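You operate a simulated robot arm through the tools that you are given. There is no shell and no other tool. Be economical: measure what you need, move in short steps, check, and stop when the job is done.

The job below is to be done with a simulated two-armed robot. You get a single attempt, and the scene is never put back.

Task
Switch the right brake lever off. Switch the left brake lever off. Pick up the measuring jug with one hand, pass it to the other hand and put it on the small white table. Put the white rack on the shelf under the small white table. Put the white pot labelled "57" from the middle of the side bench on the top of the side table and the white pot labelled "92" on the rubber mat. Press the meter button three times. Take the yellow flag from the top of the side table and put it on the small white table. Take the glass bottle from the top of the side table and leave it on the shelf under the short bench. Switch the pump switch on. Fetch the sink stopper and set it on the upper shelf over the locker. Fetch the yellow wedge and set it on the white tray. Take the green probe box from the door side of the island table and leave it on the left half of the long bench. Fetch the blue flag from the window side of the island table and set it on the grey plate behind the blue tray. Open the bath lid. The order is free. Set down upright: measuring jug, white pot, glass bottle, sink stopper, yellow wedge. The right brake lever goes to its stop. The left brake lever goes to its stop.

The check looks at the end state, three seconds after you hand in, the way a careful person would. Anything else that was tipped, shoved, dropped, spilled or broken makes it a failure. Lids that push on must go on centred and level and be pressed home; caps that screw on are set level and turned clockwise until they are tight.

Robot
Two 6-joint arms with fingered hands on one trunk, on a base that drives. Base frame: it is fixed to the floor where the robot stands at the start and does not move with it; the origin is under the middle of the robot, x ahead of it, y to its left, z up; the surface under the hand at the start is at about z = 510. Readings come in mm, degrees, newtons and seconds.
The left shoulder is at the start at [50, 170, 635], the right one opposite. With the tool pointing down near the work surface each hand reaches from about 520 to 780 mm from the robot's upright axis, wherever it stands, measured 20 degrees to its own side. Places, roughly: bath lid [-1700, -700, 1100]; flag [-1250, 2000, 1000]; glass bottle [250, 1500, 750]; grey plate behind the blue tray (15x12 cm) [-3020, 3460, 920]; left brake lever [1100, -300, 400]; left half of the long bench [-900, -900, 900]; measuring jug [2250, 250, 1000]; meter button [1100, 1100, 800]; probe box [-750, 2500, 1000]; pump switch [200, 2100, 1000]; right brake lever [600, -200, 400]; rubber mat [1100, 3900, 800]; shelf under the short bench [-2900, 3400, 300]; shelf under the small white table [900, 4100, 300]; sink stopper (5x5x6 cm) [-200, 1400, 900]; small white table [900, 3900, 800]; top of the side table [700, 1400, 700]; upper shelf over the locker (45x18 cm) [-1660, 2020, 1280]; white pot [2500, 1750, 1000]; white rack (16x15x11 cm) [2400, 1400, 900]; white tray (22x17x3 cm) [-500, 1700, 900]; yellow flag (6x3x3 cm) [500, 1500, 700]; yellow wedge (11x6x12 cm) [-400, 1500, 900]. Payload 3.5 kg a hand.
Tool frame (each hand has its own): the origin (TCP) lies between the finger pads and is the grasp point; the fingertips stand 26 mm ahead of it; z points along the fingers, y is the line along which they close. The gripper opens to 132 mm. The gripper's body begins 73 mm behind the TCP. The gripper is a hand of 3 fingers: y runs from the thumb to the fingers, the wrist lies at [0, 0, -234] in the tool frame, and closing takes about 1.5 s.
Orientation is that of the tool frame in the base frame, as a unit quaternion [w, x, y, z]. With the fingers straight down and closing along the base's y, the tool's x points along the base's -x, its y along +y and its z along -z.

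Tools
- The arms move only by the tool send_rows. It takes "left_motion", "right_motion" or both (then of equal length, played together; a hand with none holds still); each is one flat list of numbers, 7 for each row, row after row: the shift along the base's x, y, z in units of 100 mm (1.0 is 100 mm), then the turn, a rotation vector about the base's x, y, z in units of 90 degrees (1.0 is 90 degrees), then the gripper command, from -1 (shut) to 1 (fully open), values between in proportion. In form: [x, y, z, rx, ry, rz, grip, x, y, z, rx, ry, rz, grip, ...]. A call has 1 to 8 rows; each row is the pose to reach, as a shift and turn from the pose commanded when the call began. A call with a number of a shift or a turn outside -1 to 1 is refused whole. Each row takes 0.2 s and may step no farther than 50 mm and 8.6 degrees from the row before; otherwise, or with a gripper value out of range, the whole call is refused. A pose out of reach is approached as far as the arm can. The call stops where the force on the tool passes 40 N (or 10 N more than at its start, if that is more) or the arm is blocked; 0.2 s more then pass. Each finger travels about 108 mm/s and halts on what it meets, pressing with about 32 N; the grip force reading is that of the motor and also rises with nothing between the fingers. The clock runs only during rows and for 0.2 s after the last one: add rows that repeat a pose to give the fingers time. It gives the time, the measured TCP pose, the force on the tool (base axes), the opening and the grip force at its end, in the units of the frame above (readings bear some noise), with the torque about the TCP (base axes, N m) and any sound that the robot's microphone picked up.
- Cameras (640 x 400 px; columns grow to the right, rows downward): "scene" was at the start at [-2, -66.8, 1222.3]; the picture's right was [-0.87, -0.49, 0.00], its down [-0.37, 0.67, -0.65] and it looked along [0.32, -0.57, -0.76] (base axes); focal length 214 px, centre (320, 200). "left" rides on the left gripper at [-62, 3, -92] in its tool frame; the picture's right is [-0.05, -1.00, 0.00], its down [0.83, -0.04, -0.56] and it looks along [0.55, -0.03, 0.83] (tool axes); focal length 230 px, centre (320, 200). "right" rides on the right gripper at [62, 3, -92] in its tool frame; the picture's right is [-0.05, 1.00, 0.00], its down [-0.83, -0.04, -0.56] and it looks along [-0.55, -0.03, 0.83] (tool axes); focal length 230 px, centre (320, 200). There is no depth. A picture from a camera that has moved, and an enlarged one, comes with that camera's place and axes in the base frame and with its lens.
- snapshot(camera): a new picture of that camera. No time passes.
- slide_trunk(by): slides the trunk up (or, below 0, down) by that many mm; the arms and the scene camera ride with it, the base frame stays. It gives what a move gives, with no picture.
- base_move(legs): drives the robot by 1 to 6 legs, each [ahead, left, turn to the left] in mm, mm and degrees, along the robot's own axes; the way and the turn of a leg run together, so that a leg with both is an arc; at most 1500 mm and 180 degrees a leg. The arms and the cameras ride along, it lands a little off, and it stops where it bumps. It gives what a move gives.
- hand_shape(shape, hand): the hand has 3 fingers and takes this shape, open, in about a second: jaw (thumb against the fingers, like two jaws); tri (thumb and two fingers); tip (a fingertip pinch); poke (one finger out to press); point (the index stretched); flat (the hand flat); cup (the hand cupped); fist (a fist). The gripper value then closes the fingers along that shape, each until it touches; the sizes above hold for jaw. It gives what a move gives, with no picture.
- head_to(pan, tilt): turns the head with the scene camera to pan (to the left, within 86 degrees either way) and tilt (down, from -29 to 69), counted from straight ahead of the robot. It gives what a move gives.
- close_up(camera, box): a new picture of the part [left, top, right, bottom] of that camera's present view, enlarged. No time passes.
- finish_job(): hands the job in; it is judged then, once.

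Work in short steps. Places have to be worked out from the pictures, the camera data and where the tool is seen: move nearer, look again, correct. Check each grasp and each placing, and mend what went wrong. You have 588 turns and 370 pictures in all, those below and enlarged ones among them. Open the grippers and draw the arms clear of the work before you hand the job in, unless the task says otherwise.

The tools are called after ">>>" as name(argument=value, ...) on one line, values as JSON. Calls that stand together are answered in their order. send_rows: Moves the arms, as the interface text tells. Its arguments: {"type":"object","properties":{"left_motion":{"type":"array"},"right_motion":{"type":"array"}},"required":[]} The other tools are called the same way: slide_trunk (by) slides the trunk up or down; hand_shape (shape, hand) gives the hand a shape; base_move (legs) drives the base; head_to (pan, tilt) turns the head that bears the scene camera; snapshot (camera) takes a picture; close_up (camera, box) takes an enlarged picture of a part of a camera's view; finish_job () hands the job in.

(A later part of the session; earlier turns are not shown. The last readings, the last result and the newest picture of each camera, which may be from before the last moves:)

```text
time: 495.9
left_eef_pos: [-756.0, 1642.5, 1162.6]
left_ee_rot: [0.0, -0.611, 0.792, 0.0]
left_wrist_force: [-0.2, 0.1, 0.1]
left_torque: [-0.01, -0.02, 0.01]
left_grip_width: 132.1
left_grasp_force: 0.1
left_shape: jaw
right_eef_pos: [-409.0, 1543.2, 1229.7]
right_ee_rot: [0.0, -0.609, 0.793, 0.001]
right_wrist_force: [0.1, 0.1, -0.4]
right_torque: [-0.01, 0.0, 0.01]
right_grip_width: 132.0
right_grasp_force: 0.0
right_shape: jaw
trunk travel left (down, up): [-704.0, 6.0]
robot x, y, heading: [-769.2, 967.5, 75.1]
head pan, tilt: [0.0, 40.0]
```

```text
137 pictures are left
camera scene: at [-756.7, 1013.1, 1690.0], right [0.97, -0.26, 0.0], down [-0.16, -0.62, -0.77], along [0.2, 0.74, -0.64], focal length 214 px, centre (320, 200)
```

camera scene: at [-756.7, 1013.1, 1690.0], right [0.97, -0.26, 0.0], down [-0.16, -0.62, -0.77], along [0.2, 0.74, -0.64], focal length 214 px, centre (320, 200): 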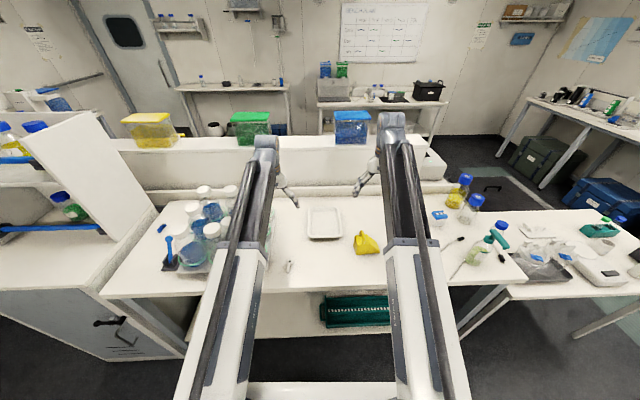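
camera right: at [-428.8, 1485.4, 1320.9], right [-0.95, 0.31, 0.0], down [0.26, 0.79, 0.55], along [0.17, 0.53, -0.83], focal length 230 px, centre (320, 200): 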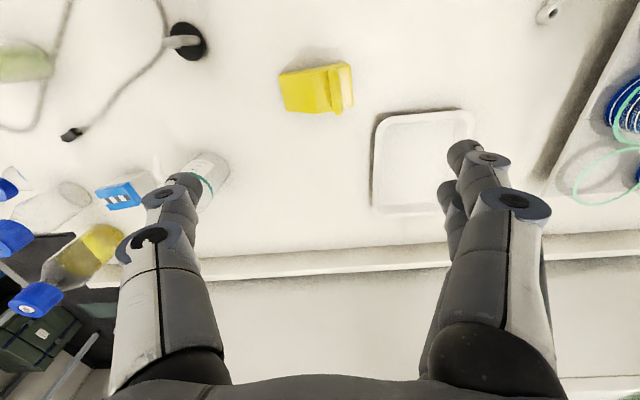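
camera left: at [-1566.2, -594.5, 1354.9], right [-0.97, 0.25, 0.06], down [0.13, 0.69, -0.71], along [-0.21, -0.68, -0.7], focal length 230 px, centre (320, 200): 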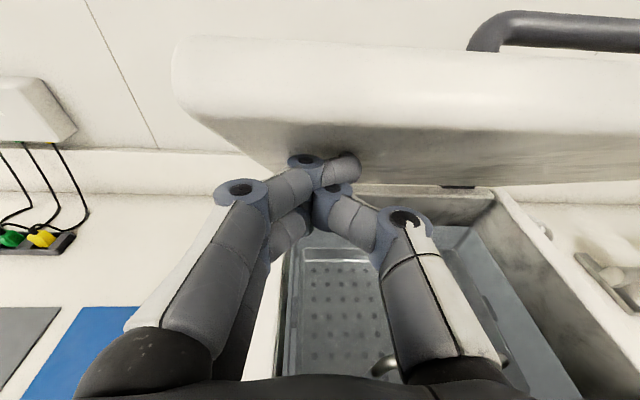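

>>> close_up(camera="scene", box=[290, 190, 410, 270])

>>> close_up(camera="right", box=[140, 0, 480, 220])

```text
5.00 times, centred on (350, 230) of scene
camera zoom: at [-756.7, 1013.1, 1690.0], right [0.97, -0.26, 0.0], down [-0.16, -0.62, -0.77], along [0.2, 0.74, -0.64], focal length 1072 px, centre (170, 50)
```

zoom: 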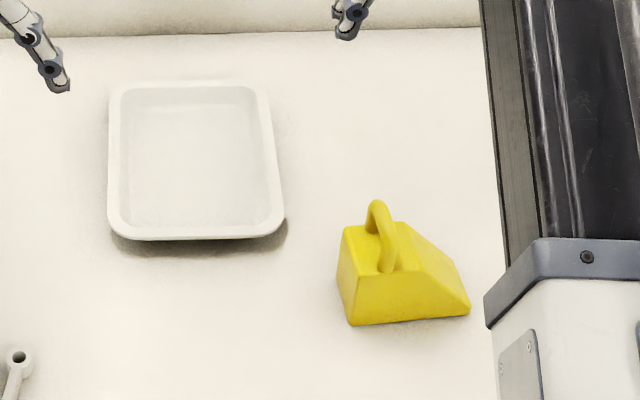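

```text
1.82 times, centred on (310, 110) of right
camera zoom: at [-428.8, 1485.4, 1320.9], right [-0.95, 0.31, 0.0], down [0.26, 0.79, 0.55], along [0.17, 0.53, -0.83], focal length 418 px, centre (338, 364)
```

zoom: 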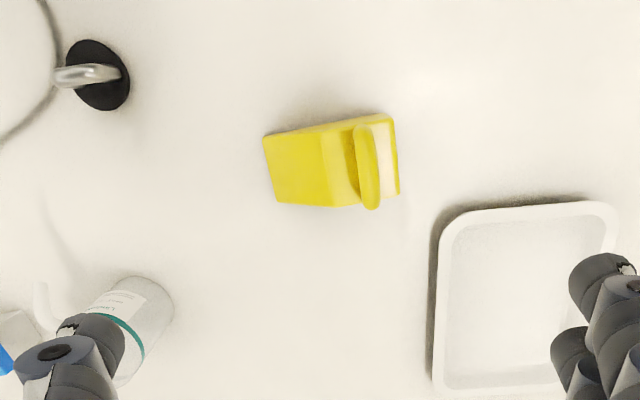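

The wedge has an arch handle running front-to-back – ideal for my current closing direction. Move down over the handle at ≈(-432,1543).

>>> send_rows(right_motion=[-0.08, 0, -0.2, 0, 0, 0, 0.4, -0.16, 0, -0.4, 0, 0, 0, 0, -0.23, 0, -0.6, 0, 0, 0, -0.1, -0.23, 0, -0.8, 0, 0, 0, -0.1, -0.23, 0, -1, 0, 0, 0, -0.1])

>>> send_rows(right_motion=[0, 0, -0.2, 0, 0, 0, -0.1, 0, 0, -0.4, 0, 0, 0, -0.1, 0, 0, -0.55, 0, 0, 0, -0.1])

>>> snapshot(camera="right")

```text
time: 497.1
left_eef_pos: [-756.4, 1642.4, 1163.1]
left_ee_rot: [0.0, -0.611, 0.792, -0.001]
left_wrist_force: [0.7, -0.2, -1.1]
left_torque: [0.01, 0.01, 0.02]
left_grip_width: 131.9
left_grasp_force: 0.0
left_shape: jaw
right_eef_pos: [-433.0, 1542.0, 1129.9]
right_ee_rot: [0.0, -0.609, 0.793, 0.001]
right_wrist_force: [-0.5, 0.5, 0.3]
right_torque: [0.0, 0.03, -0.01]
right_grip_width: 60.1
right_grasp_force: 0.1
right_shape: jaw
trunk travel left (down, up): [-704.0, 6.0]
robot x, y, heading: [-767.5, 968.8, 75.4]
head pan, tilt: [0.0, 40.0]
```

```text
time: 497.9
left_eef_pos: [-756.6, 1642.7, 1162.1]
left_ee_rot: [0.0, -0.611, 0.791, 0.001]
left_wrist_force: [0.9, -0.5, 0.1]
left_torque: [0.03, 0.0, 0.03]
left_grip_width: 131.9
left_grasp_force: 0.1
left_shape: jaw
right_eef_pos: [-433.1, 1543.4, 1074.9]
right_ee_rot: [0.0, -0.609, 0.793, 0.0]
right_wrist_force: [-0.4, -0.3, -0.9]
right_torque: [-0.03, 0.05, -0.01]
right_grip_width: 59.9
right_grasp_force: 0.0
right_shape: jaw
trunk travel left (down, up): [-704.0, 6.0]
robot x, y, heading: [-768.3, 969.3, 75.2]
head pan, tilt: [0.0, 40.0]
```

```text
134 pictures are left
camera right: at [-451.8, 1484.9, 1165.5], right [-0.95, 0.31, 0.0], down [0.26, 0.79, 0.56], along [0.17, 0.53, -0.83], focal length 230 px, centre (320, 200)
```

right: 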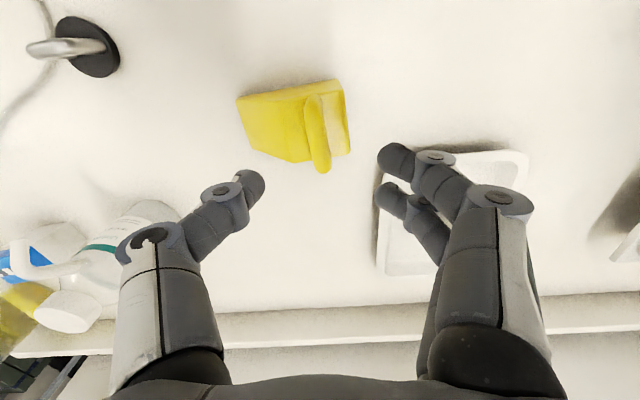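

Handle bar at ≈(-432,1539,990), yawed 10°. Turn 10° and go down to grip.

>>> send_rows(right_motion=[0, -0.04, -0.2, 0, 0, 0.055, -0.1, 0, -0.04, -0.4, 0, 0, 0.107, -0.1, 0, -0.04, -0.6, 0, 0, 0.107, -0.1, 0, -0.04, -0.71, 0, 0, 0.107, -0.1])

>>> snapshot(camera="right")

```text
time: 498.9
left_eef_pos: [-756.5, 1642.8, 1162.6]
left_ee_rot: [0.0, -0.611, 0.792, 0.001]
left_wrist_force: [-0.3, -0.4, -0.1]
left_torque: [-0.04, -0.01, -0.05]
left_grip_width: 131.9
left_grasp_force: 0.0
left_shape: jaw
right_eef_pos: [-432.8, 1538.5, 1004.5]
right_ee_rot: [0.0, -0.673, 0.74, 0.0]
right_wrist_force: [0.5, -0.2, 0.2]
right_torque: [-0.02, -0.02, 0.03]
right_grip_width: 60.0
right_grasp_force: 0.0
right_shape: jaw
trunk travel left (down, up): [-704.0, 6.0]
robot x, y, heading: [-770.2, 968.2, 75.3]
head pan, tilt: [0.0, 40.0]
```

```text
133 pictures are left
camera right: at [-442.3, 1477.3, 1095.6], right [-0.99, 0.15, 0.0], down [0.12, 0.82, 0.56], along [0.08, 0.55, -0.83], focal length 230 px, centre (320, 200)
```

right: 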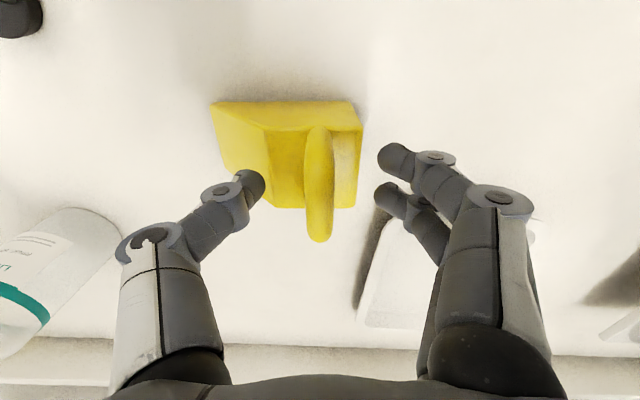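

>>> send_rows(right_motion=[0, 0, -0.06, 0, 0, 0, -0.1, 0, 0, -0.08, 0, 0, 0, -0.5, 0, 0, -0.08, 0, 0, 0, -1, 0, 0, -0.08, 0, 0, 0, -1, 0, 0, -0.08, 0, 0, 0, -1])

>>> snapshot(camera="right")

```text
time: 500.1
left_eef_pos: [-757.4, 1641.7, 1163.1]
left_ee_rot: [0.001, -0.611, 0.792, 0.0]
left_wrist_force: [-0.5, 0.2, 0.9]
left_torque: [0.01, -0.02, 0.01]
left_grip_width: 132.0
left_grasp_force: 0.0
left_shape: jaw
right_eef_pos: [-433.2, 1538.2, 995.7]
right_ee_rot: [0.0, -0.673, 0.739, -0.001]
right_wrist_force: [-1.4, -0.1, 5.5]
right_torque: [-0.02, 0.41, -0.01]
right_grip_width: 4.3
right_grasp_force: 31.9
right_shape: jaw
trunk travel left (down, up): [-704.0, 6.0]
robot x, y, heading: [-766.3, 967.1, 75.0]
head pan, tilt: [0.0, 40.0]
```

```text
132 pictures are left
camera right: at [-442.6, 1477.4, 1087.5], right [-0.99, 0.15, 0.0], down [0.12, 0.82, 0.56], along [0.08, 0.55, -0.83], focal length 230 px, centre (320, 200)
```

right: 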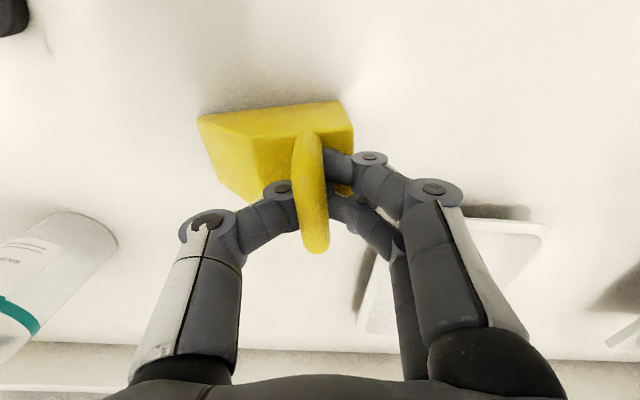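

>>> send_rows(right_motion=[0, 0, 0.15, 0, 0, 0, -1, 0, 0, 0.3, 0, 0, 0, -1, 0, 0, 0.45, 0, 0, 0, -1, 0, 0, 0.6, 0, 0, 0, -1, 0, 0, 0.8, 0, 0, 0, -1])

>>> snapshot(camera="right")

>>> close_up(camera="scene", box=[290, 170, 410, 270])

```text
time: 501.3
left_eef_pos: [-755.8, 1642.1, 1162.6]
left_ee_rot: [0.0, -0.611, 0.792, 0.0]
left_wrist_force: [-0.1, 0.5, -0.1]
left_torque: [0.02, 0.0, -0.03]
left_grip_width: 132.1
left_grasp_force: 0.1
left_shape: jaw
right_eef_pos: [-432.6, 1538.4, 1075.6]
right_ee_rot: [0.0, -0.673, 0.74, -0.001]
right_wrist_force: [-0.3, -0.4, -2.2]
right_torque: [-0.02, 0.1, 0.02]
right_grip_width: 0.8
right_grasp_force: 31.8
right_shape: jaw
trunk travel left (down, up): [-704.0, 6.0]
robot x, y, heading: [-770.9, 965.3, 75.2]
head pan, tilt: [0.0, 40.0]
```

```text
131 pictures are left
camera right: at [-441.8, 1478.5, 1167.5], right [-0.99, 0.15, 0.0], down [0.12, 0.82, 0.56], along [0.08, 0.55, -0.83], focal length 230 px, centre (320, 200)
```

right: 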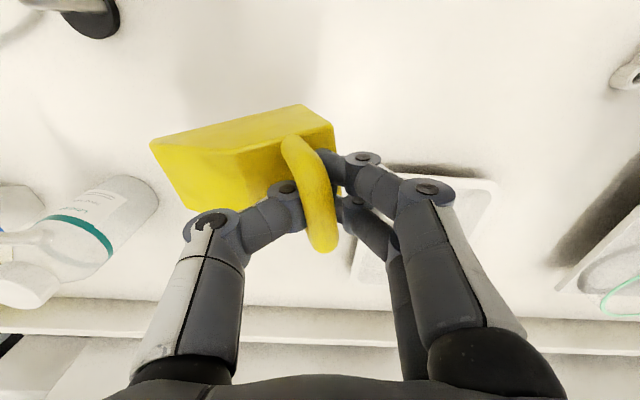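

```text
4.00 times, centred on (350, 220) of scene
camera zoom: at [-756.9, 1012.3, 1690.0], right [0.97, -0.26, 0.0], down [-0.16, -0.62, -0.77], along [0.2, 0.74, -0.64], focal length 858 px, centre (200, 120)
```

zoom: 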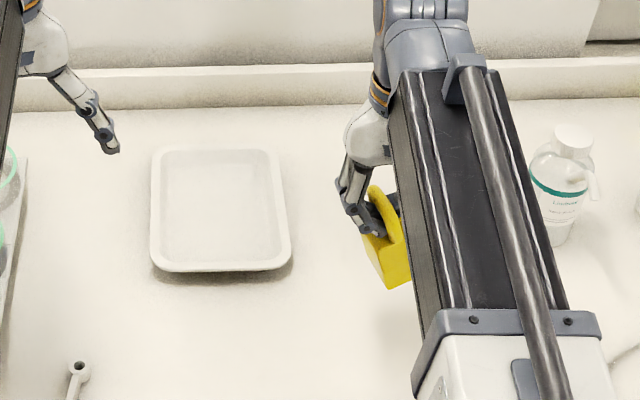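

The wedge is held (hanging a bit tilted in the closed fingers). Move base left/ahead and the hand over the white tray.

>>> base_move(legs=[[60, 130, 0]])

>>> snapshot(camera="right")

>>> snapshot(camera="scene")

```text
time: 502.6
left_eef_pos: [-868.0, 1734.5, 1161.9]
left_ee_rot: [0.0, -0.612, 0.791, -0.001]
left_wrist_force: [-0.9, -0.2, -0.2]
left_torque: [-0.01, -0.02, -0.02]
left_grip_width: 132.0
left_grasp_force: 0.0
left_shape: jaw
right_eef_pos: [-544.5, 1632.9, 1075.7]
right_ee_rot: [0.001, -0.674, 0.738, -0.001]
right_wrist_force: [-0.6, -0.2, -2.1]
right_torque: [-0.04, 0.11, -0.01]
right_grip_width: 0.8
right_grasp_force: 31.9
right_shape: jaw
trunk travel left (down, up): [-704.0, 6.0]
robot x, y, heading: [-874.4, 1058.9, 75.3]
head pan, tilt: [0.0, 40.0]
```

```text
129 pictures are left
camera right: at [-553.7, 1571.8, 1167.0], right [-0.99, 0.14, 0.0], down [0.12, 0.82, 0.55], along [0.08, 0.55, -0.83], focal length 230 px, centre (320, 200)
```

right: 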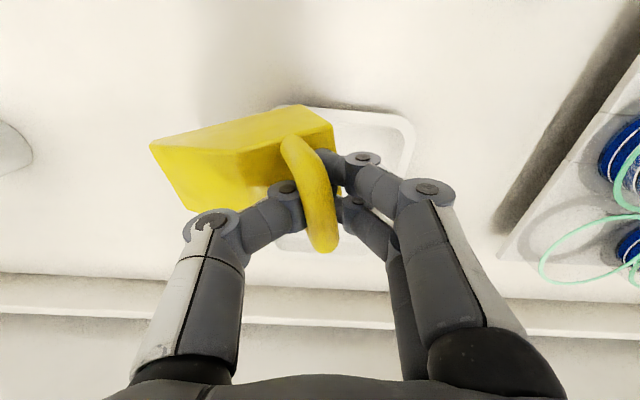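

```text
128 pictures are left
camera scene: at [-866.9, 1104.5, 1690.0], right [0.97, -0.25, 0.0], down [-0.16, -0.62, -0.77], along [0.19, 0.74, -0.64], focal length 214 px, centre (320, 200)
```

scene: 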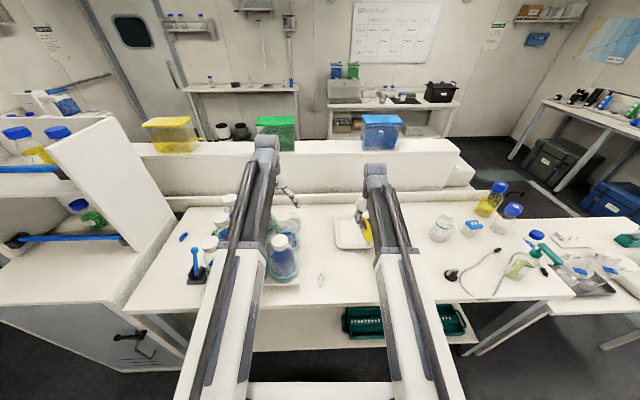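

>>> send_rows(right_motion=[-0.1, 0.25, 0, 0, 0, 0, -1, -0.2, 0.5, 0, 0, 0, 0, -1, -0.3, 0.75, 0, 0, 0, 0, -1, -0.37, 0.98, 0, 0, 0, 0, -1])

>>> snapshot(camera="right")

>>> close_up(camera="scene", box=[290, 170, 410, 270])

```text
time: 503.6
left_eef_pos: [-867.0, 1734.4, 1161.5]
left_ee_rot: [0.001, -0.613, 0.79, 0.0]
left_wrist_force: [0.4, 0.2, -0.1]
left_torque: [0.02, 0.04, 0.04]
left_grip_width: 131.7
left_grasp_force: 0.0
left_shape: jaw
right_eef_pos: [-582.4, 1730.1, 1074.7]
right_ee_rot: [-0.001, -0.674, 0.738, 0.0]
right_wrist_force: [0.3, -1.0, -2.9]
right_torque: [-0.04, 0.1, -0.01]
right_grip_width: 0.8
right_grasp_force: 32.2
right_shape: jaw
trunk travel left (down, up): [-704.0, 6.0]
robot x, y, heading: [-880.6, 1057.3, 75.4]
head pan, tilt: [0.0, 40.0]
```

```text
127 pictures are left
camera right: at [-592.2, 1670.5, 1165.4], right [-0.99, 0.14, 0.0], down [0.12, 0.82, 0.55], along [0.08, 0.55, -0.83], focal length 230 px, centre (320, 200)
```

right: 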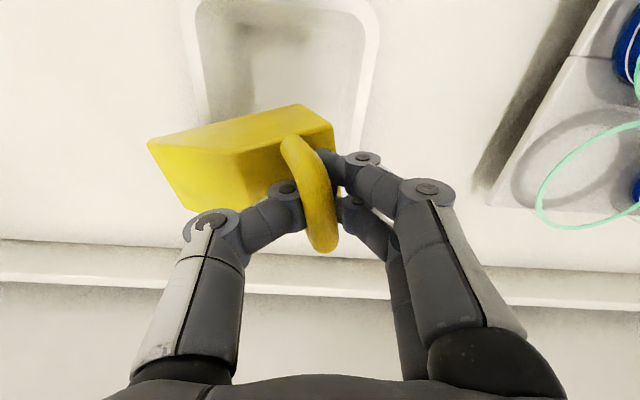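

```text
4.00 times, centred on (350, 220) of scene
camera zoom: at [-865.6, 1103.6, 1690.0], right [0.97, -0.25, 0.0], down [-0.16, -0.62, -0.77], along [0.19, 0.74, -0.64], focal length 858 px, centre (200, 120)
```

zoom: 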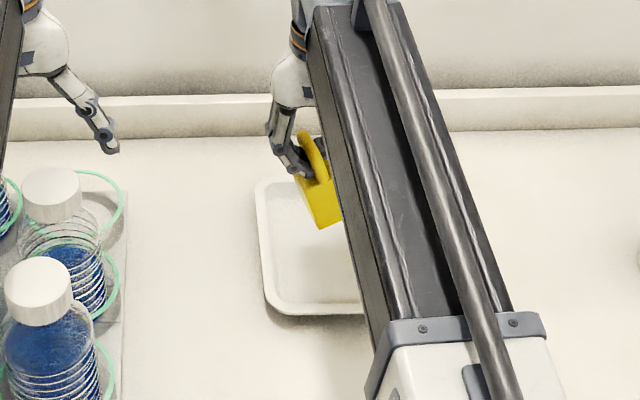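

Over the tray's centre. Lower it so it settles flat.

>>> send_rows(right_motion=[0, 0, -0.2, 0, 0, 0, -1, 0, 0, -0.4, 0, 0, 0, -1, 0, 0, -0.5, 0, 0, 0, -1, 0, 0, -0.6, 0, 0, 0, -1, 0, 0, -0.68, 0, 0, 0, -1, 0, 0, -0.74, 0, 0, 0, -1])

>>> snapshot(camera="right")

```text
time: 505.0
left_eef_pos: [-868.6, 1733.2, 1163.0]
left_ee_rot: [0.0, -0.612, 0.791, 0.0]
left_wrist_force: [0.1, -0.1, -0.2]
left_torque: [-0.01, -0.02, -0.02]
left_grip_width: 132.1
left_grasp_force: 0.1
left_shape: jaw
right_eef_pos: [-581.4, 1730.0, 1001.1]
right_ee_rot: [0.0, -0.675, 0.738, 0.001]
right_wrist_force: [0.4, -0.8, 0.4]
right_torque: [0.02, 0.08, 0.04]
right_grip_width: 0.9
right_grasp_force: 31.7
right_shape: jaw
trunk travel left (down, up): [-704.0, 6.0]
robot x, y, heading: [-878.1, 1057.6, 75.1]
head pan, tilt: [0.0, 40.0]
```

```text
125 pictures are left
camera right: at [-590.0, 1668.7, 1093.2], right [-0.99, 0.14, 0.0], down [0.12, 0.82, 0.56], along [0.08, 0.55, -0.83], focal length 230 px, centre (320, 200)
```

right: 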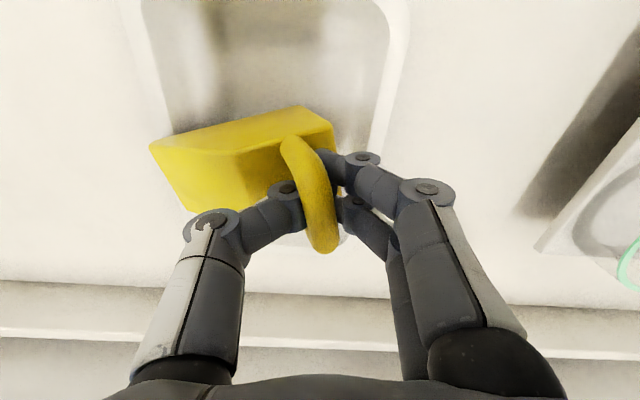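

>>> send_rows(right_motion=[0.04, -0.02, -0.05, 0, 0, 0, -1, 0.08, -0.03, -0.1, 0, 0, 0, -1, 0.1, -0.03, -0.14, 0, 0, 0, -1, 0.1, -0.03, -0.18, 0, 0, 0, -1])

>>> snapshot(camera="right")

>>> close_up(camera="scene", box=[290, 170, 410, 270])

```text
time: 505.7
left_eef_pos: [-868.6, 1732.1, 1164.9]
left_ee_rot: [0.0, -0.614, 0.79, 0.001]
left_wrist_force: [0.5, 0.1, -0.2]
left_torque: [0.0, 0.0, -0.02]
left_grip_width: 131.8
left_grasp_force: 0.0
left_shape: jaw
right_eef_pos: [-575.9, 1727.7, 999.4]
right_ee_rot: [0.004, -0.676, 0.737, 0.005]
right_wrist_force: [-2.5, -2.5, 20.7]
right_torque: [-0.02, 0.32, 0.05]
right_grip_width: 3.3
right_grasp_force: 32.1
right_shape: jaw
trunk travel left (down, up): [-704.0, 6.0]
robot x, y, heading: [-876.3, 1058.6, 75.5]
head pan, tilt: [0.0, 40.0]
stopped in row 3 (right hand): the force on the tool passed its limit at 44 N (the readings are from after the stop); the commanded pose is now the measured one
```

```text
124 pictures are left
camera right: at [-584.2, 1666.6, 1089.4], right [-0.99, 0.14, 0.0], down [0.11, 0.82, 0.57], along [0.08, 0.56, -0.82], focal length 230 px, centre (320, 200)
```

right: 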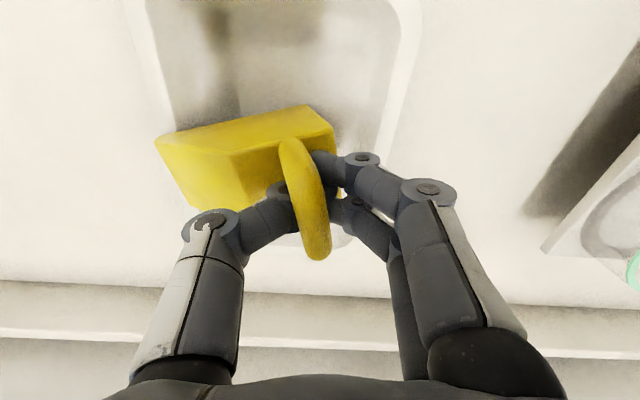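

```text
4.00 times, centred on (350, 220) of scene
camera zoom: at [-866.4, 1100.9, 1690.1], right [0.97, -0.25, 0.0], down [-0.16, -0.62, -0.77], along [0.19, 0.74, -0.64], focal length 858 px, centre (200, 120)
```

zoom: 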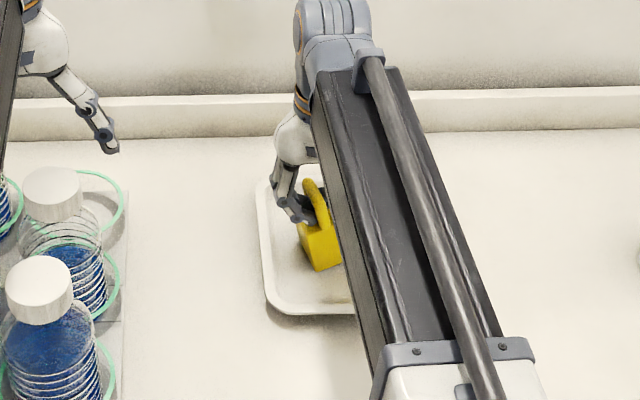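

Contact made inside the tray. Release gently and lift off.

>>> send_rows(right_motion=[0, 0, 0, 0, 0, 0, -0.8, 0, 0, 0, 0, 0, 0, -0.5, 0, 0, 0, 0, 0, 0, -0.1, 0, 0, 0, 0, 0, 0, -0.1])

>>> snapshot(camera="right")

```text
time: 506.7
left_eef_pos: [-869.6, 1733.2, 1162.9]
left_ee_rot: [0.001, -0.613, 0.79, 0.0]
left_wrist_force: [-0.2, -0.2, -0.2]
left_torque: [0.0, 0.0, 0.01]
left_grip_width: 131.8
left_grasp_force: 0.1
left_shape: jaw
right_eef_pos: [-576.2, 1728.0, 997.8]
right_ee_rot: [0.004, -0.677, 0.736, 0.004]
right_wrist_force: [-9.6, 1.4, 24.0]
right_torque: [0.06, -0.17, 0.02]
right_grip_width: 47.4
right_grasp_force: 0.0
right_shape: jaw
trunk travel left (down, up): [-704.0, 6.0]
robot x, y, heading: [-874.6, 1060.5, 75.6]
head pan, tilt: [0.0, 40.0]
```

```text
122 pictures are left
camera right: at [-584.9, 1666.9, 1088.1], right [-0.99, 0.14, 0.0], down [0.11, 0.82, 0.56], along [0.08, 0.56, -0.83], focal length 230 px, centre (320, 200)
```

right: 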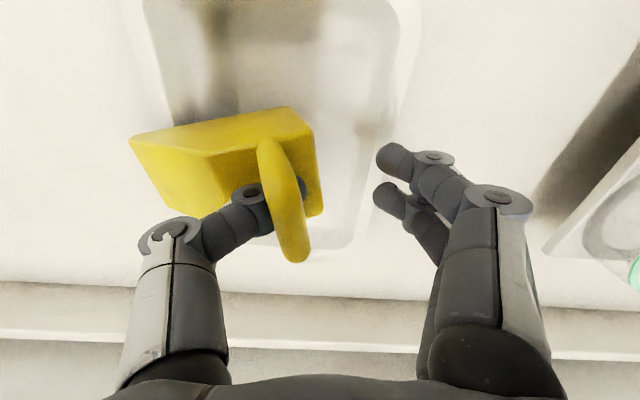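

>>> send_rows(right_motion=[0, 0, 0.02, 0, 0, 0, 0.2, 0, 0, 0.04, 0, 0, 0, 0.4, 0, 0, 0.04, 0, 0, 0, 0.4])

>>> snapshot(camera="right")

>>> close_up(camera="scene", box=[290, 170, 410, 270])

```text
time: 507.5
left_eef_pos: [-869.9, 1732.3, 1163.3]
left_ee_rot: [0.0, -0.612, 0.791, 0.0]
left_wrist_force: [-0.1, 0.5, -0.6]
left_torque: [0.0, 0.01, 0.0]
left_grip_width: 132.0
left_grasp_force: 0.0
left_shape: jaw
right_eef_pos: [-576.7, 1729.3, 1000.4]
right_ee_rot: [0.004, -0.676, 0.737, 0.004]
right_wrist_force: [-12.6, 2.2, 21.6]
right_torque: [-0.1, -0.39, -0.02]
right_grip_width: 90.4
right_grasp_force: 0.0
right_shape: jaw
trunk travel left (down, up): [-704.0, 6.0]
robot x, y, heading: [-876.7, 1061.9, 75.6]
head pan, tilt: [0.0, 40.0]
```

```text
121 pictures are left
camera right: at [-585.2, 1666.9, 1091.6], right [-0.99, 0.14, 0.0], down [0.11, 0.82, 0.56], along [0.08, 0.56, -0.83], focal length 230 px, centre (320, 200)
```

right: 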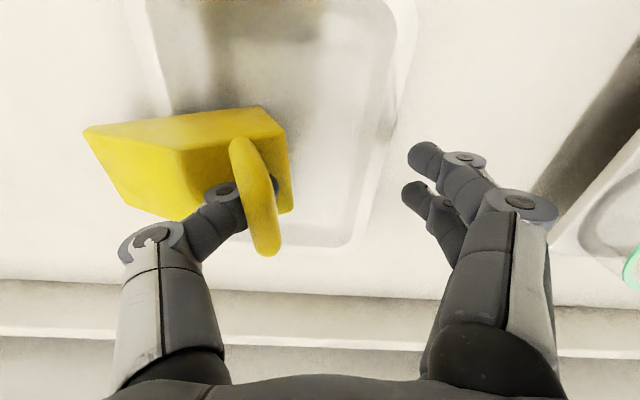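

```text
4.00 times, centred on (350, 220) of scene
camera zoom: at [-868.4, 1101.4, 1690.1], right [0.97, -0.25, 0.0], down [-0.16, -0.62, -0.77], along [0.19, 0.74, -0.64], focal length 858 px, centre (200, 120)
```

zoom: 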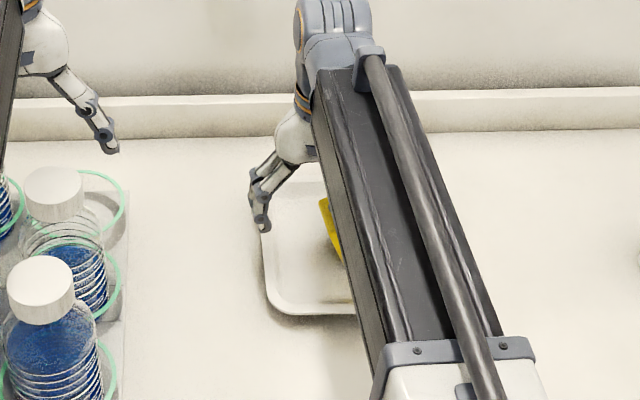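

The thumb tip is inside the arch and, pressing down, drags the wedge. Relieve the pressure by rising a few mm, then push it back west and slide the thumb out.

>>> send_rows(right_motion=[0, 0, 0.04, 0, 0, 0, 0.4, 0, 0, 0.08, 0, 0, 0, 0.4])

>>> snapshot(camera="right")

```text
time: 508.1
left_eef_pos: [-867.8, 1733.3, 1162.5]
left_ee_rot: [0.0, -0.613, 0.79, 0.0]
left_wrist_force: [-0.5, -0.1, 0.5]
left_torque: [-0.01, -0.03, 0.0]
left_grip_width: 132.0
left_grasp_force: 0.0
left_shape: jaw
right_eef_pos: [-574.2, 1728.9, 1007.6]
right_ee_rot: [0.003, -0.676, 0.737, 0.003]
right_wrist_force: [0.0, 0.2, -0.7]
right_torque: [-0.01, 0.0, 0.02]
right_grip_width: 91.9
right_grasp_force: 0.1
right_shape: jaw
trunk travel left (down, up): [-704.0, 6.0]
robot x, y, heading: [-878.2, 1057.1, 75.5]
head pan, tilt: [0.0, 40.0]
```

```text
119 pictures are left
camera right: at [-582.5, 1666.9, 1097.5], right [-0.99, 0.14, 0.0], down [0.12, 0.82, 0.56], along [0.08, 0.56, -0.83], focal length 230 px, centre (320, 200)
```

right: 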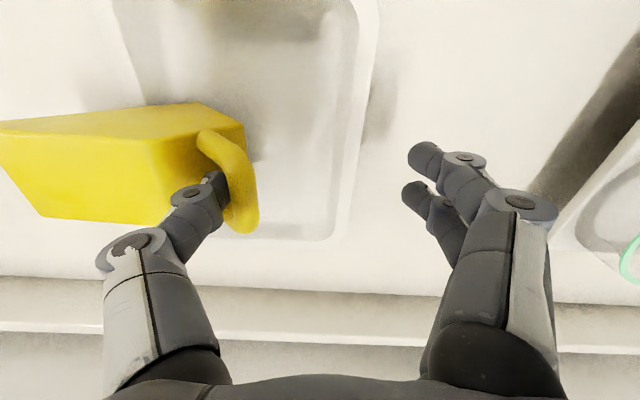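

Re-grip: close, lift slightly, recentre, and lower to only light contact before opening.

>>> send_rows(right_motion=[0, 0, 0, 0, 0, 0, 0, 0, 0, 0, 0, 0, 0, -0.5, 0, 0, 0, 0, 0, 0, -1, 0, 0, 0, 0, 0, 0, -1, 0, 0, 0, 0, 0, 0, -1, 0, 0, 0.2, 0, 0, 0, -1, 0, 0, 0.35, 0, 0, 0, -1])

>>> snapshot(camera="right")

```text
time: 509.7
left_eef_pos: [-868.6, 1733.1, 1162.2]
left_ee_rot: [0.0, -0.613, 0.79, -0.001]
left_wrist_force: [-0.1, 0.5, -0.4]
left_torque: [0.01, 0.01, 0.02]
left_grip_width: 132.0
left_grasp_force: 0.1
left_shape: jaw
right_eef_pos: [-574.9, 1730.0, 1044.7]
right_ee_rot: [0.003, -0.676, 0.737, 0.003]
right_wrist_force: [0.8, 0.3, -0.2]
right_torque: [-0.01, -0.02, 0.01]
right_grip_width: 0.4
right_grasp_force: 31.9
right_shape: jaw
trunk travel left (down, up): [-704.0, 6.0]
robot x, y, heading: [-874.0, 1060.1, 75.6]
head pan, tilt: [0.0, 40.0]
```

```text
118 pictures are left
camera right: at [-583.7, 1667.9, 1134.3], right [-0.99, 0.14, 0.0], down [0.11, 0.82, 0.56], along [0.08, 0.56, -0.83], focal length 230 px, centre (320, 200)
```

right: 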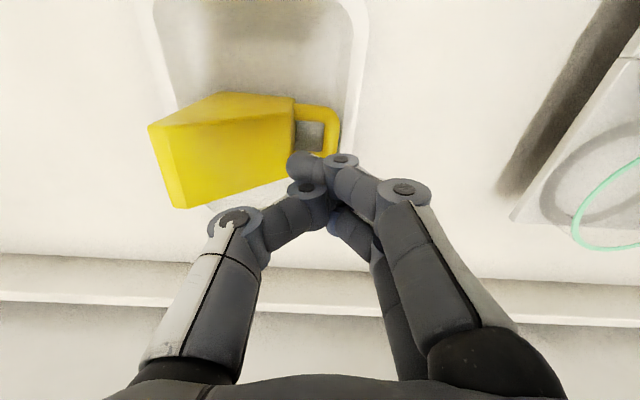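

The wedge tipped onto its side (handle pointing sideways). Raise the hand and look carefully.

>>> send_rows(right_motion=[0, 0, 0.25, 0, 0, 0, -1, -0.1, 0.1, 0.5, 0, 0, 0, -0.5, -0.3, 0.1, 0.75, 0, 0, 0, 0, -0.5, 0.1, 1, 0, 0, 0, 0.4])

>>> snapshot(camera="right")

>>> close_up(camera="scene", box=[300, 180, 420, 270])

```text
time: 510.7
left_eef_pos: [-869.0, 1733.0, 1162.4]
left_ee_rot: [0.002, -0.612, 0.791, 0.0]
left_wrist_force: [0.4, -0.3, -0.3]
left_torque: [0.0, -0.02, -0.01]
left_grip_width: 131.9
left_grasp_force: 0.1
left_shape: jaw
right_eef_pos: [-625.1, 1738.8, 1145.2]
right_ee_rot: [0.003, -0.676, 0.737, 0.002]
right_wrist_force: [-0.4, 0.1, -1.0]
right_torque: [-0.01, -0.04, 0.01]
right_grip_width: 92.1
right_grasp_force: 0.0
right_shape: jaw
trunk travel left (down, up): [-704.0, 6.0]
robot x, y, heading: [-875.8, 1059.3, 75.5]
head pan, tilt: [0.0, 40.0]
```

```text
117 pictures are left
camera right: at [-633.5, 1676.5, 1234.7], right [-0.99, 0.14, 0.0], down [0.12, 0.82, 0.56], along [0.08, 0.56, -0.83], focal length 230 px, centre (320, 200)
```

right: 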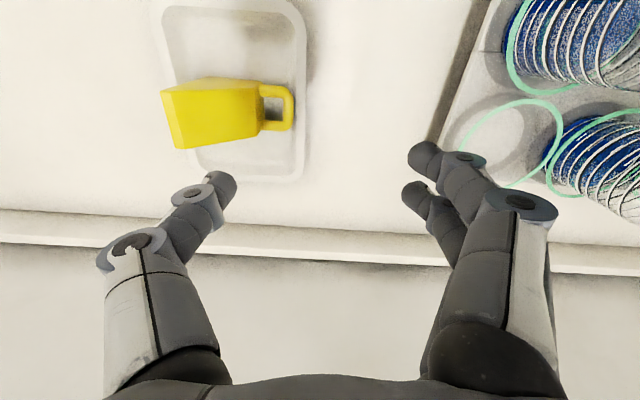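

```text
4.44 times, centred on (360, 225) of scene
camera zoom: at [-866.1, 1103.1, 1690.0], right [0.97, -0.25, 0.0], down [-0.16, -0.62, -0.77], along [0.19, 0.74, -0.64], focal length 953 px, centre (142, 89)
```

zoom: 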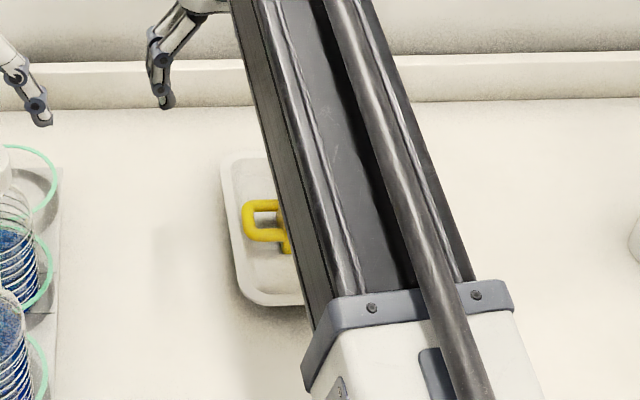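

The wedge lies on its tall end with the handle bar pointing west. If I hook the bar with the thumb inside the arch and lift, it will swing upright. Descend over the bar.

>>> send_rows(right_motion=[0.13, 0, -0.2, 0, 0, 0, 0, 0.26, -0.01, -0.4, 0, 0, 0, -0.3, 0.39, -0.02, -0.6, 0, 0, 0, -0.45, 0.39, -0.02, -0.8, 0, 0, 0, -0.45, 0.39, -0.02, -1, 0, 0, 0, -0.45])

>>> snapshot(camera="right")

```text
time: 511.9
left_eef_pos: [-868.3, 1733.8, 1163.3]
left_ee_rot: [0.0, -0.613, 0.79, 0.001]
left_wrist_force: [-0.6, 0.2, 0.3]
left_torque: [0.01, -0.01, 0.0]
left_grip_width: 132.1
left_grasp_force: 0.0
left_shape: jaw
right_eef_pos: [-585.8, 1736.7, 1042.9]
right_ee_rot: [0.004, -0.676, 0.737, 0.003]
right_wrist_force: [0.0, 0.6, 0.3]
right_torque: [0.0, -0.01, 0.02]
right_grip_width: 36.4
right_grasp_force: 0.1
right_shape: jaw
trunk travel left (down, up): [-704.0, 6.0]
robot x, y, heading: [-876.6, 1058.9, 75.5]
head pan, tilt: [0.0, 40.0]
```

```text
115 pictures are left
camera right: at [-594.3, 1675.8, 1133.5], right [-0.99, 0.14, 0.0], down [0.12, 0.82, 0.56], along [0.08, 0.56, -0.83], focal length 230 px, centre (320, 200)
```

right: 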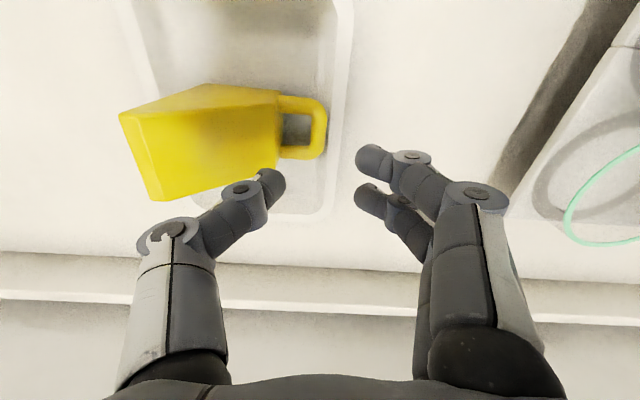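

>>> send_rows(right_motion=[0.01, 0.02, -0.2, 0, 0, 0, -0.58, 0.01, 0.02, -0.4, 0, 0, 0, -0.58, 0.01, 0.02, -0.6, 0, 0, 0, -0.58, 0.01, 0.02, -0.75, 0, 0, 0, -0.58])

>>> snapshot(camera="right")

```text
time: 512.9
left_eef_pos: [-868.5, 1734.2, 1161.3]
left_ee_rot: [0.0, -0.613, 0.79, 0.0]
left_wrist_force: [0.1, -0.5, -0.2]
left_torque: [0.0, -0.02, 0.01]
left_grip_width: 131.7
left_grasp_force: 0.0
left_shape: jaw
right_eef_pos: [-583.7, 1740.8, 967.9]
right_ee_rot: [0.004, -0.676, 0.737, 0.003]
right_wrist_force: [-0.7, -0.3, 0.4]
right_torque: [-0.02, -0.05, 0.01]
right_grip_width: 27.6
right_grasp_force: 0.1
right_shape: jaw
trunk travel left (down, up): [-704.0, 6.0]
robot x, y, heading: [-877.1, 1060.1, 75.9]
head pan, tilt: [0.0, 40.0]
```

```text
114 pictures are left
camera right: at [-593.0, 1678.1, 1058.2], right [-0.99, 0.14, 0.0], down [0.11, 0.82, 0.56], along [0.08, 0.56, -0.83], focal length 230 px, centre (320, 200)
```

right: 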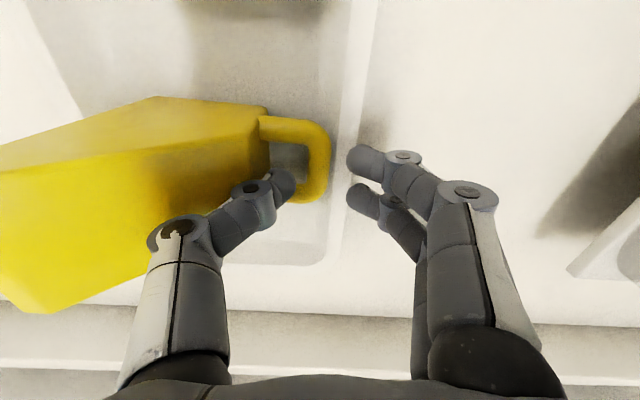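

>>> send_rows(right_motion=[0, 0, -0.1, 0, 0, 0, -0.58, 0, 0, -0.2, 0, 0, 0, -0.58, 0, 0, -0.27, 0, 0, 0, -0.58])

>>> snapshot(camera="right")

```text
time: 513.6
left_eef_pos: [-869.5, 1731.2, 1163.4]
left_ee_rot: [0.001, -0.613, 0.79, 0.001]
left_wrist_force: [0.2, -0.1, -0.1]
left_torque: [-0.03, 0.02, -0.01]
left_grip_width: 132.1
left_grasp_force: 0.1
left_shape: jaw
right_eef_pos: [-585.4, 1739.4, 953.6]
right_ee_rot: [0.008, -0.676, 0.737, 0.008]
right_wrist_force: [-2.7, -4.4, 23.8]
right_torque: [-0.27, -0.15, -0.06]
right_grip_width: 29.6
right_grasp_force: 0.1
right_shape: jaw
trunk travel left (down, up): [-704.0, 6.0]
robot x, y, heading: [-877.8, 1060.7, 75.4]
head pan, tilt: [0.0, 40.0]
stopped in row 3 (right hand): the force on the tool passed its limit at 46 N (the readings are from after the stop); the commanded pose is now the measured one
```

```text
113 pictures are left
camera right: at [-594.0, 1677.8, 1042.9], right [-0.99, 0.14, 0.0], down [0.11, 0.81, 0.57], along [0.08, 0.57, -0.82], focal length 230 px, centre (320, 200)
```

right: 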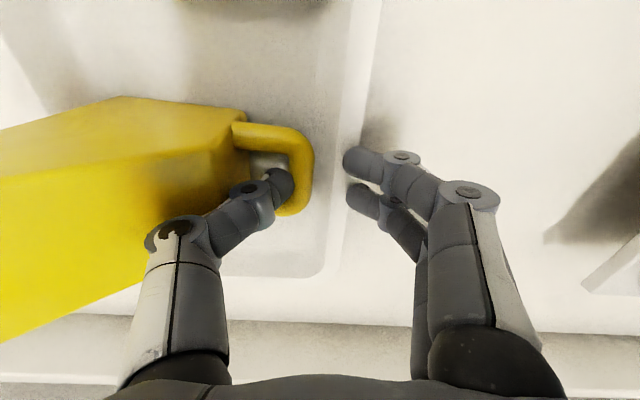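

The thumb landed on the arch's far corner. Raise, shift 12 mm back and 8 mm east, and try again.

>>> send_rows(right_motion=[0, 0, 0.12, 0, 0, 0, -0.58, 0.05, -0.06, 0.12, 0, 0, 0, -0.58, 0.1, -0.13, 0.12, 0, 0, 0, -0.58])

>>> snapshot(camera="right")

```text
time: 514.4
left_eef_pos: [-870.0, 1734.6, 1161.5]
left_ee_rot: [0.0, -0.613, 0.79, 0.0]
left_wrist_force: [-0.2, 0.5, 0.1]
left_torque: [0.01, 0.0, 0.01]
left_grip_width: 131.7
left_grasp_force: 0.0
left_shape: jaw
right_eef_pos: [-574.4, 1727.7, 961.9]
right_ee_rot: [0.007, -0.676, 0.737, 0.006]
right_wrist_force: [0.7, 0.0, -0.1]
right_torque: [0.0, 0.01, -0.01]
right_grip_width: 27.6
right_grasp_force: 0.0
right_shape: jaw
trunk travel left (down, up): [-704.0, 6.0]
robot x, y, heading: [-874.9, 1060.3, 75.8]
head pan, tilt: [0.0, 40.0]
```

```text
112 pictures are left
camera right: at [-582.7, 1665.7, 1051.4], right [-0.99, 0.14, 0.0], down [0.11, 0.81, 0.57], along [0.08, 0.56, -0.82], focal length 230 px, centre (320, 200)
```

right: 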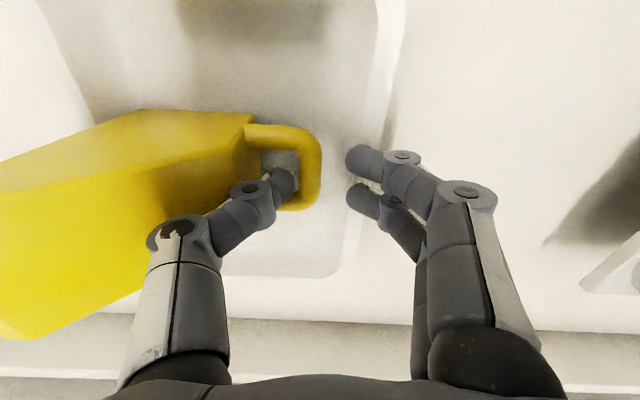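

Opening now aligns with the thumb's path. Lower again.

>>> send_rows(right_motion=[0, 0, -0.08, 0, 0, 0, -0.58, 0, 0, -0.15, 0, 0, 0, -0.58, 0, 0, -0.21, 0, 0, 0, -0.58, 0, 0, -0.25, 0, 0, 0, -0.58])

>>> snapshot(camera="right")

```text
time: 515.1
left_eef_pos: [-868.4, 1732.1, 1163.7]
left_ee_rot: [0.0, -0.612, 0.791, 0.001]
left_wrist_force: [0.3, 0.3, 0.2]
left_torque: [0.01, -0.01, 0.01]
left_grip_width: 132.0
left_grasp_force: 0.1
left_shape: jaw
right_eef_pos: [-574.5, 1729.7, 952.5]
right_ee_rot: [0.01, -0.677, 0.736, 0.01]
right_wrist_force: [-2.6, -5.0, 22.6]
right_torque: [-0.02, -0.28, -0.02]
right_grip_width: 28.7
right_grasp_force: 0.1
right_shape: jaw
trunk travel left (down, up): [-704.0, 6.0]
robot x, y, heading: [-879.8, 1058.0, 75.4]
head pan, tilt: [0.0, 40.0]
stopped in row 3 (right hand): the force on the tool passed its limit at 45 N (the readings are from after the stop); the commanded pose is now the measured one
```

```text
111 pictures are left
camera right: at [-583.8, 1666.2, 1042.5], right [-0.99, 0.14, 0.0], down [0.11, 0.81, 0.58], along [0.08, 0.57, -0.82], focal length 230 px, centre (320, 200)
```

right: 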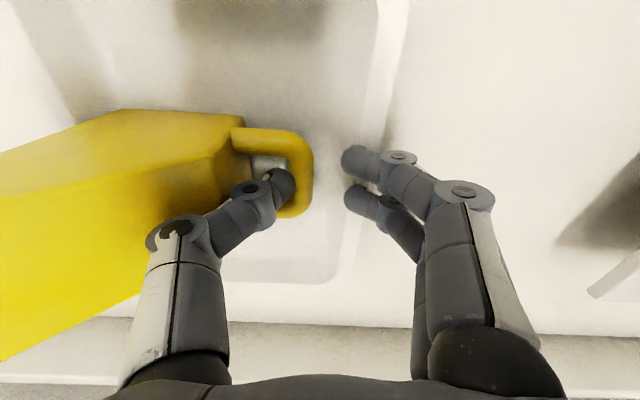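

The opening is only ~24×29 mm. Adjust: 8 mm back, 9 mm east.

>>> send_rows(right_motion=[0, 0, 0.1, 0, 0, 0, -0.58, 0.05, -0.05, 0.1, 0, 0, 0, -0.58, 0.09, -0.1, 0.1, 0, 0, 0, -0.58, 0.09, -0.1, 0, 0, 0, 0, -0.58, 0.09, -0.1, -0.05, 0, 0, 0, -0.58, 0.09, -0.1, -0.1, 0, 0, 0, -0.58, 0.09, -0.1, -0.14, 0, 0, 0, -0.58])

>>> snapshot(camera="right")

```text
time: 516.4
left_eef_pos: [-869.4, 1732.0, 1163.9]
left_ee_rot: [0.001, -0.613, 0.79, 0.0]
left_wrist_force: [0.8, -0.9, -0.4]
left_torque: [0.0, 0.04, 0.0]
left_grip_width: 131.9
left_grasp_force: 0.1
left_shape: jaw
right_eef_pos: [-565.5, 1721.3, 954.0]
right_ee_rot: [0.013, -0.676, 0.736, 0.012]
right_wrist_force: [-3.2, -4.7, 22.1]
right_torque: [-0.08, -0.27, -0.04]
right_grip_width: 28.4
right_grasp_force: 0.1
right_shape: jaw
trunk travel left (down, up): [-704.0, 6.0]
robot x, y, heading: [-877.6, 1057.8, 75.5]
head pan, tilt: [0.0, 40.0]
stopped in row 6 (right hand): the force on the tool passed its limit at 45 N (the readings are from after the stop); the commanded pose is now the measured one
```

```text
110 pictures are left
camera right: at [-575.3, 1657.0, 1042.1], right [-0.99, 0.13, 0.0], down [0.11, 0.8, 0.58], along [0.08, 0.58, -0.81], focal length 230 px, centre (320, 200)
```

right: 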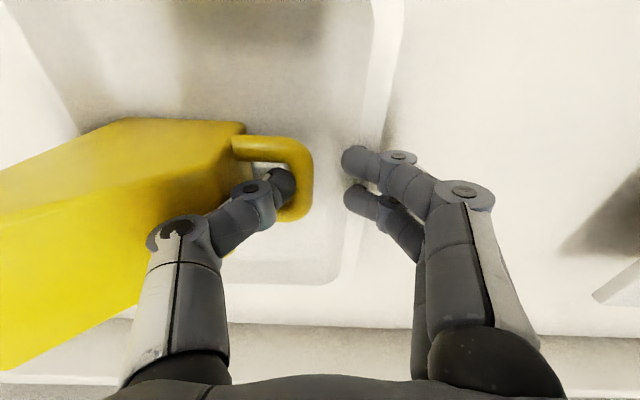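

The wedge body blocks the thumb. Better: lift away, look from the head camera, and re-grip the body across its 6 cm thickness to turn it upright.

>>> send_rows(right_motion=[0, 0, 0.25, 0, 0, 0, -0.3, 0.1, 0, 0.5, 0, 0, 0, 0, 0.3, -0.1, 0.75, 0, 0, 0, 0.5, 0.5, -0.3, 1, 0, 0, 0, 0.5])

>>> send_rows(right_motion=[0.25, -0.25, 0.2, 0, 0, 0, 0.5, 0.5, -0.5, 0.4, 0, 0, 0, 0.5, 0.75, -0.7, 0.5, 0, 0, 0, 0.5, 1, -0.7, 0.5, 0, 0, 0, 0.5])

>>> close_up(camera="scene", box=[300, 180, 420, 270])

```text
time: 517.4
left_eef_pos: [-869.4, 1733.7, 1162.5]
left_ee_rot: [0.0, -0.613, 0.79, 0.0]
left_wrist_force: [-0.3, 0.2, -0.5]
left_torque: [0.0, 0.01, 0.01]
left_grip_width: 132.0
left_grasp_force: 0.0
left_shape: jaw
right_eef_pos: [-516.3, 1691.4, 1050.5]
right_ee_rot: [0.01, -0.677, 0.736, 0.012]
right_wrist_force: [0.5, -0.5, 0.2]
right_torque: [0.03, 0.03, 0.02]
right_grip_width: 98.7
right_grasp_force: 0.0
right_shape: jaw
trunk travel left (down, up): [-704.0, 6.0]
robot x, y, heading: [-876.5, 1056.9, 75.3]
head pan, tilt: [0.0, 40.0]
```

```text
time: 518.4
left_eef_pos: [-868.1, 1734.7, 1161.9]
left_ee_rot: [0.0, -0.613, 0.79, 0.001]
left_wrist_force: [0.2, -0.4, -0.4]
left_torque: [-0.01, 0.02, 0.0]
left_grip_width: 132.1
left_grasp_force: 0.0
left_shape: jaw
right_eef_pos: [-414.9, 1620.1, 1098.5]
right_ee_rot: [0.011, -0.677, 0.736, 0.011]
right_wrist_force: [0.5, 0.3, 0.4]
right_torque: [0.0, -0.02, 0.01]
right_grip_width: 98.8
right_grasp_force: 0.0
right_shape: jaw
trunk travel left (down, up): [-704.0, 6.0]
robot x, y, heading: [-876.7, 1058.4, 75.7]
head pan, tilt: [0.0, 40.0]
```

```text
4.44 times, centred on (360, 225) of scene
camera zoom: at [-865.6, 1103.4, 1690.0], right [0.97, -0.25, 0.0], down [-0.16, -0.62, -0.77], along [0.19, 0.74, -0.64], focal length 953 px, centre (142, 89)
```

zoom: 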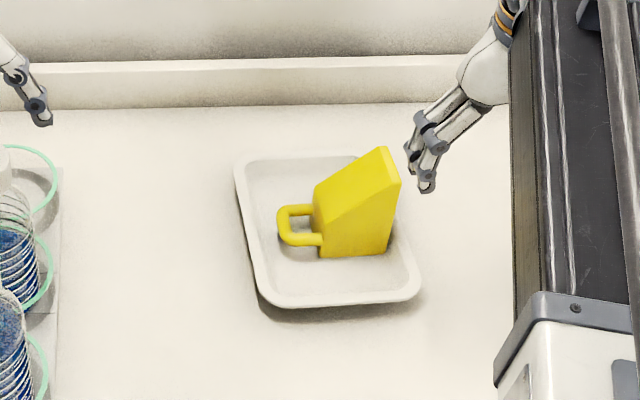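

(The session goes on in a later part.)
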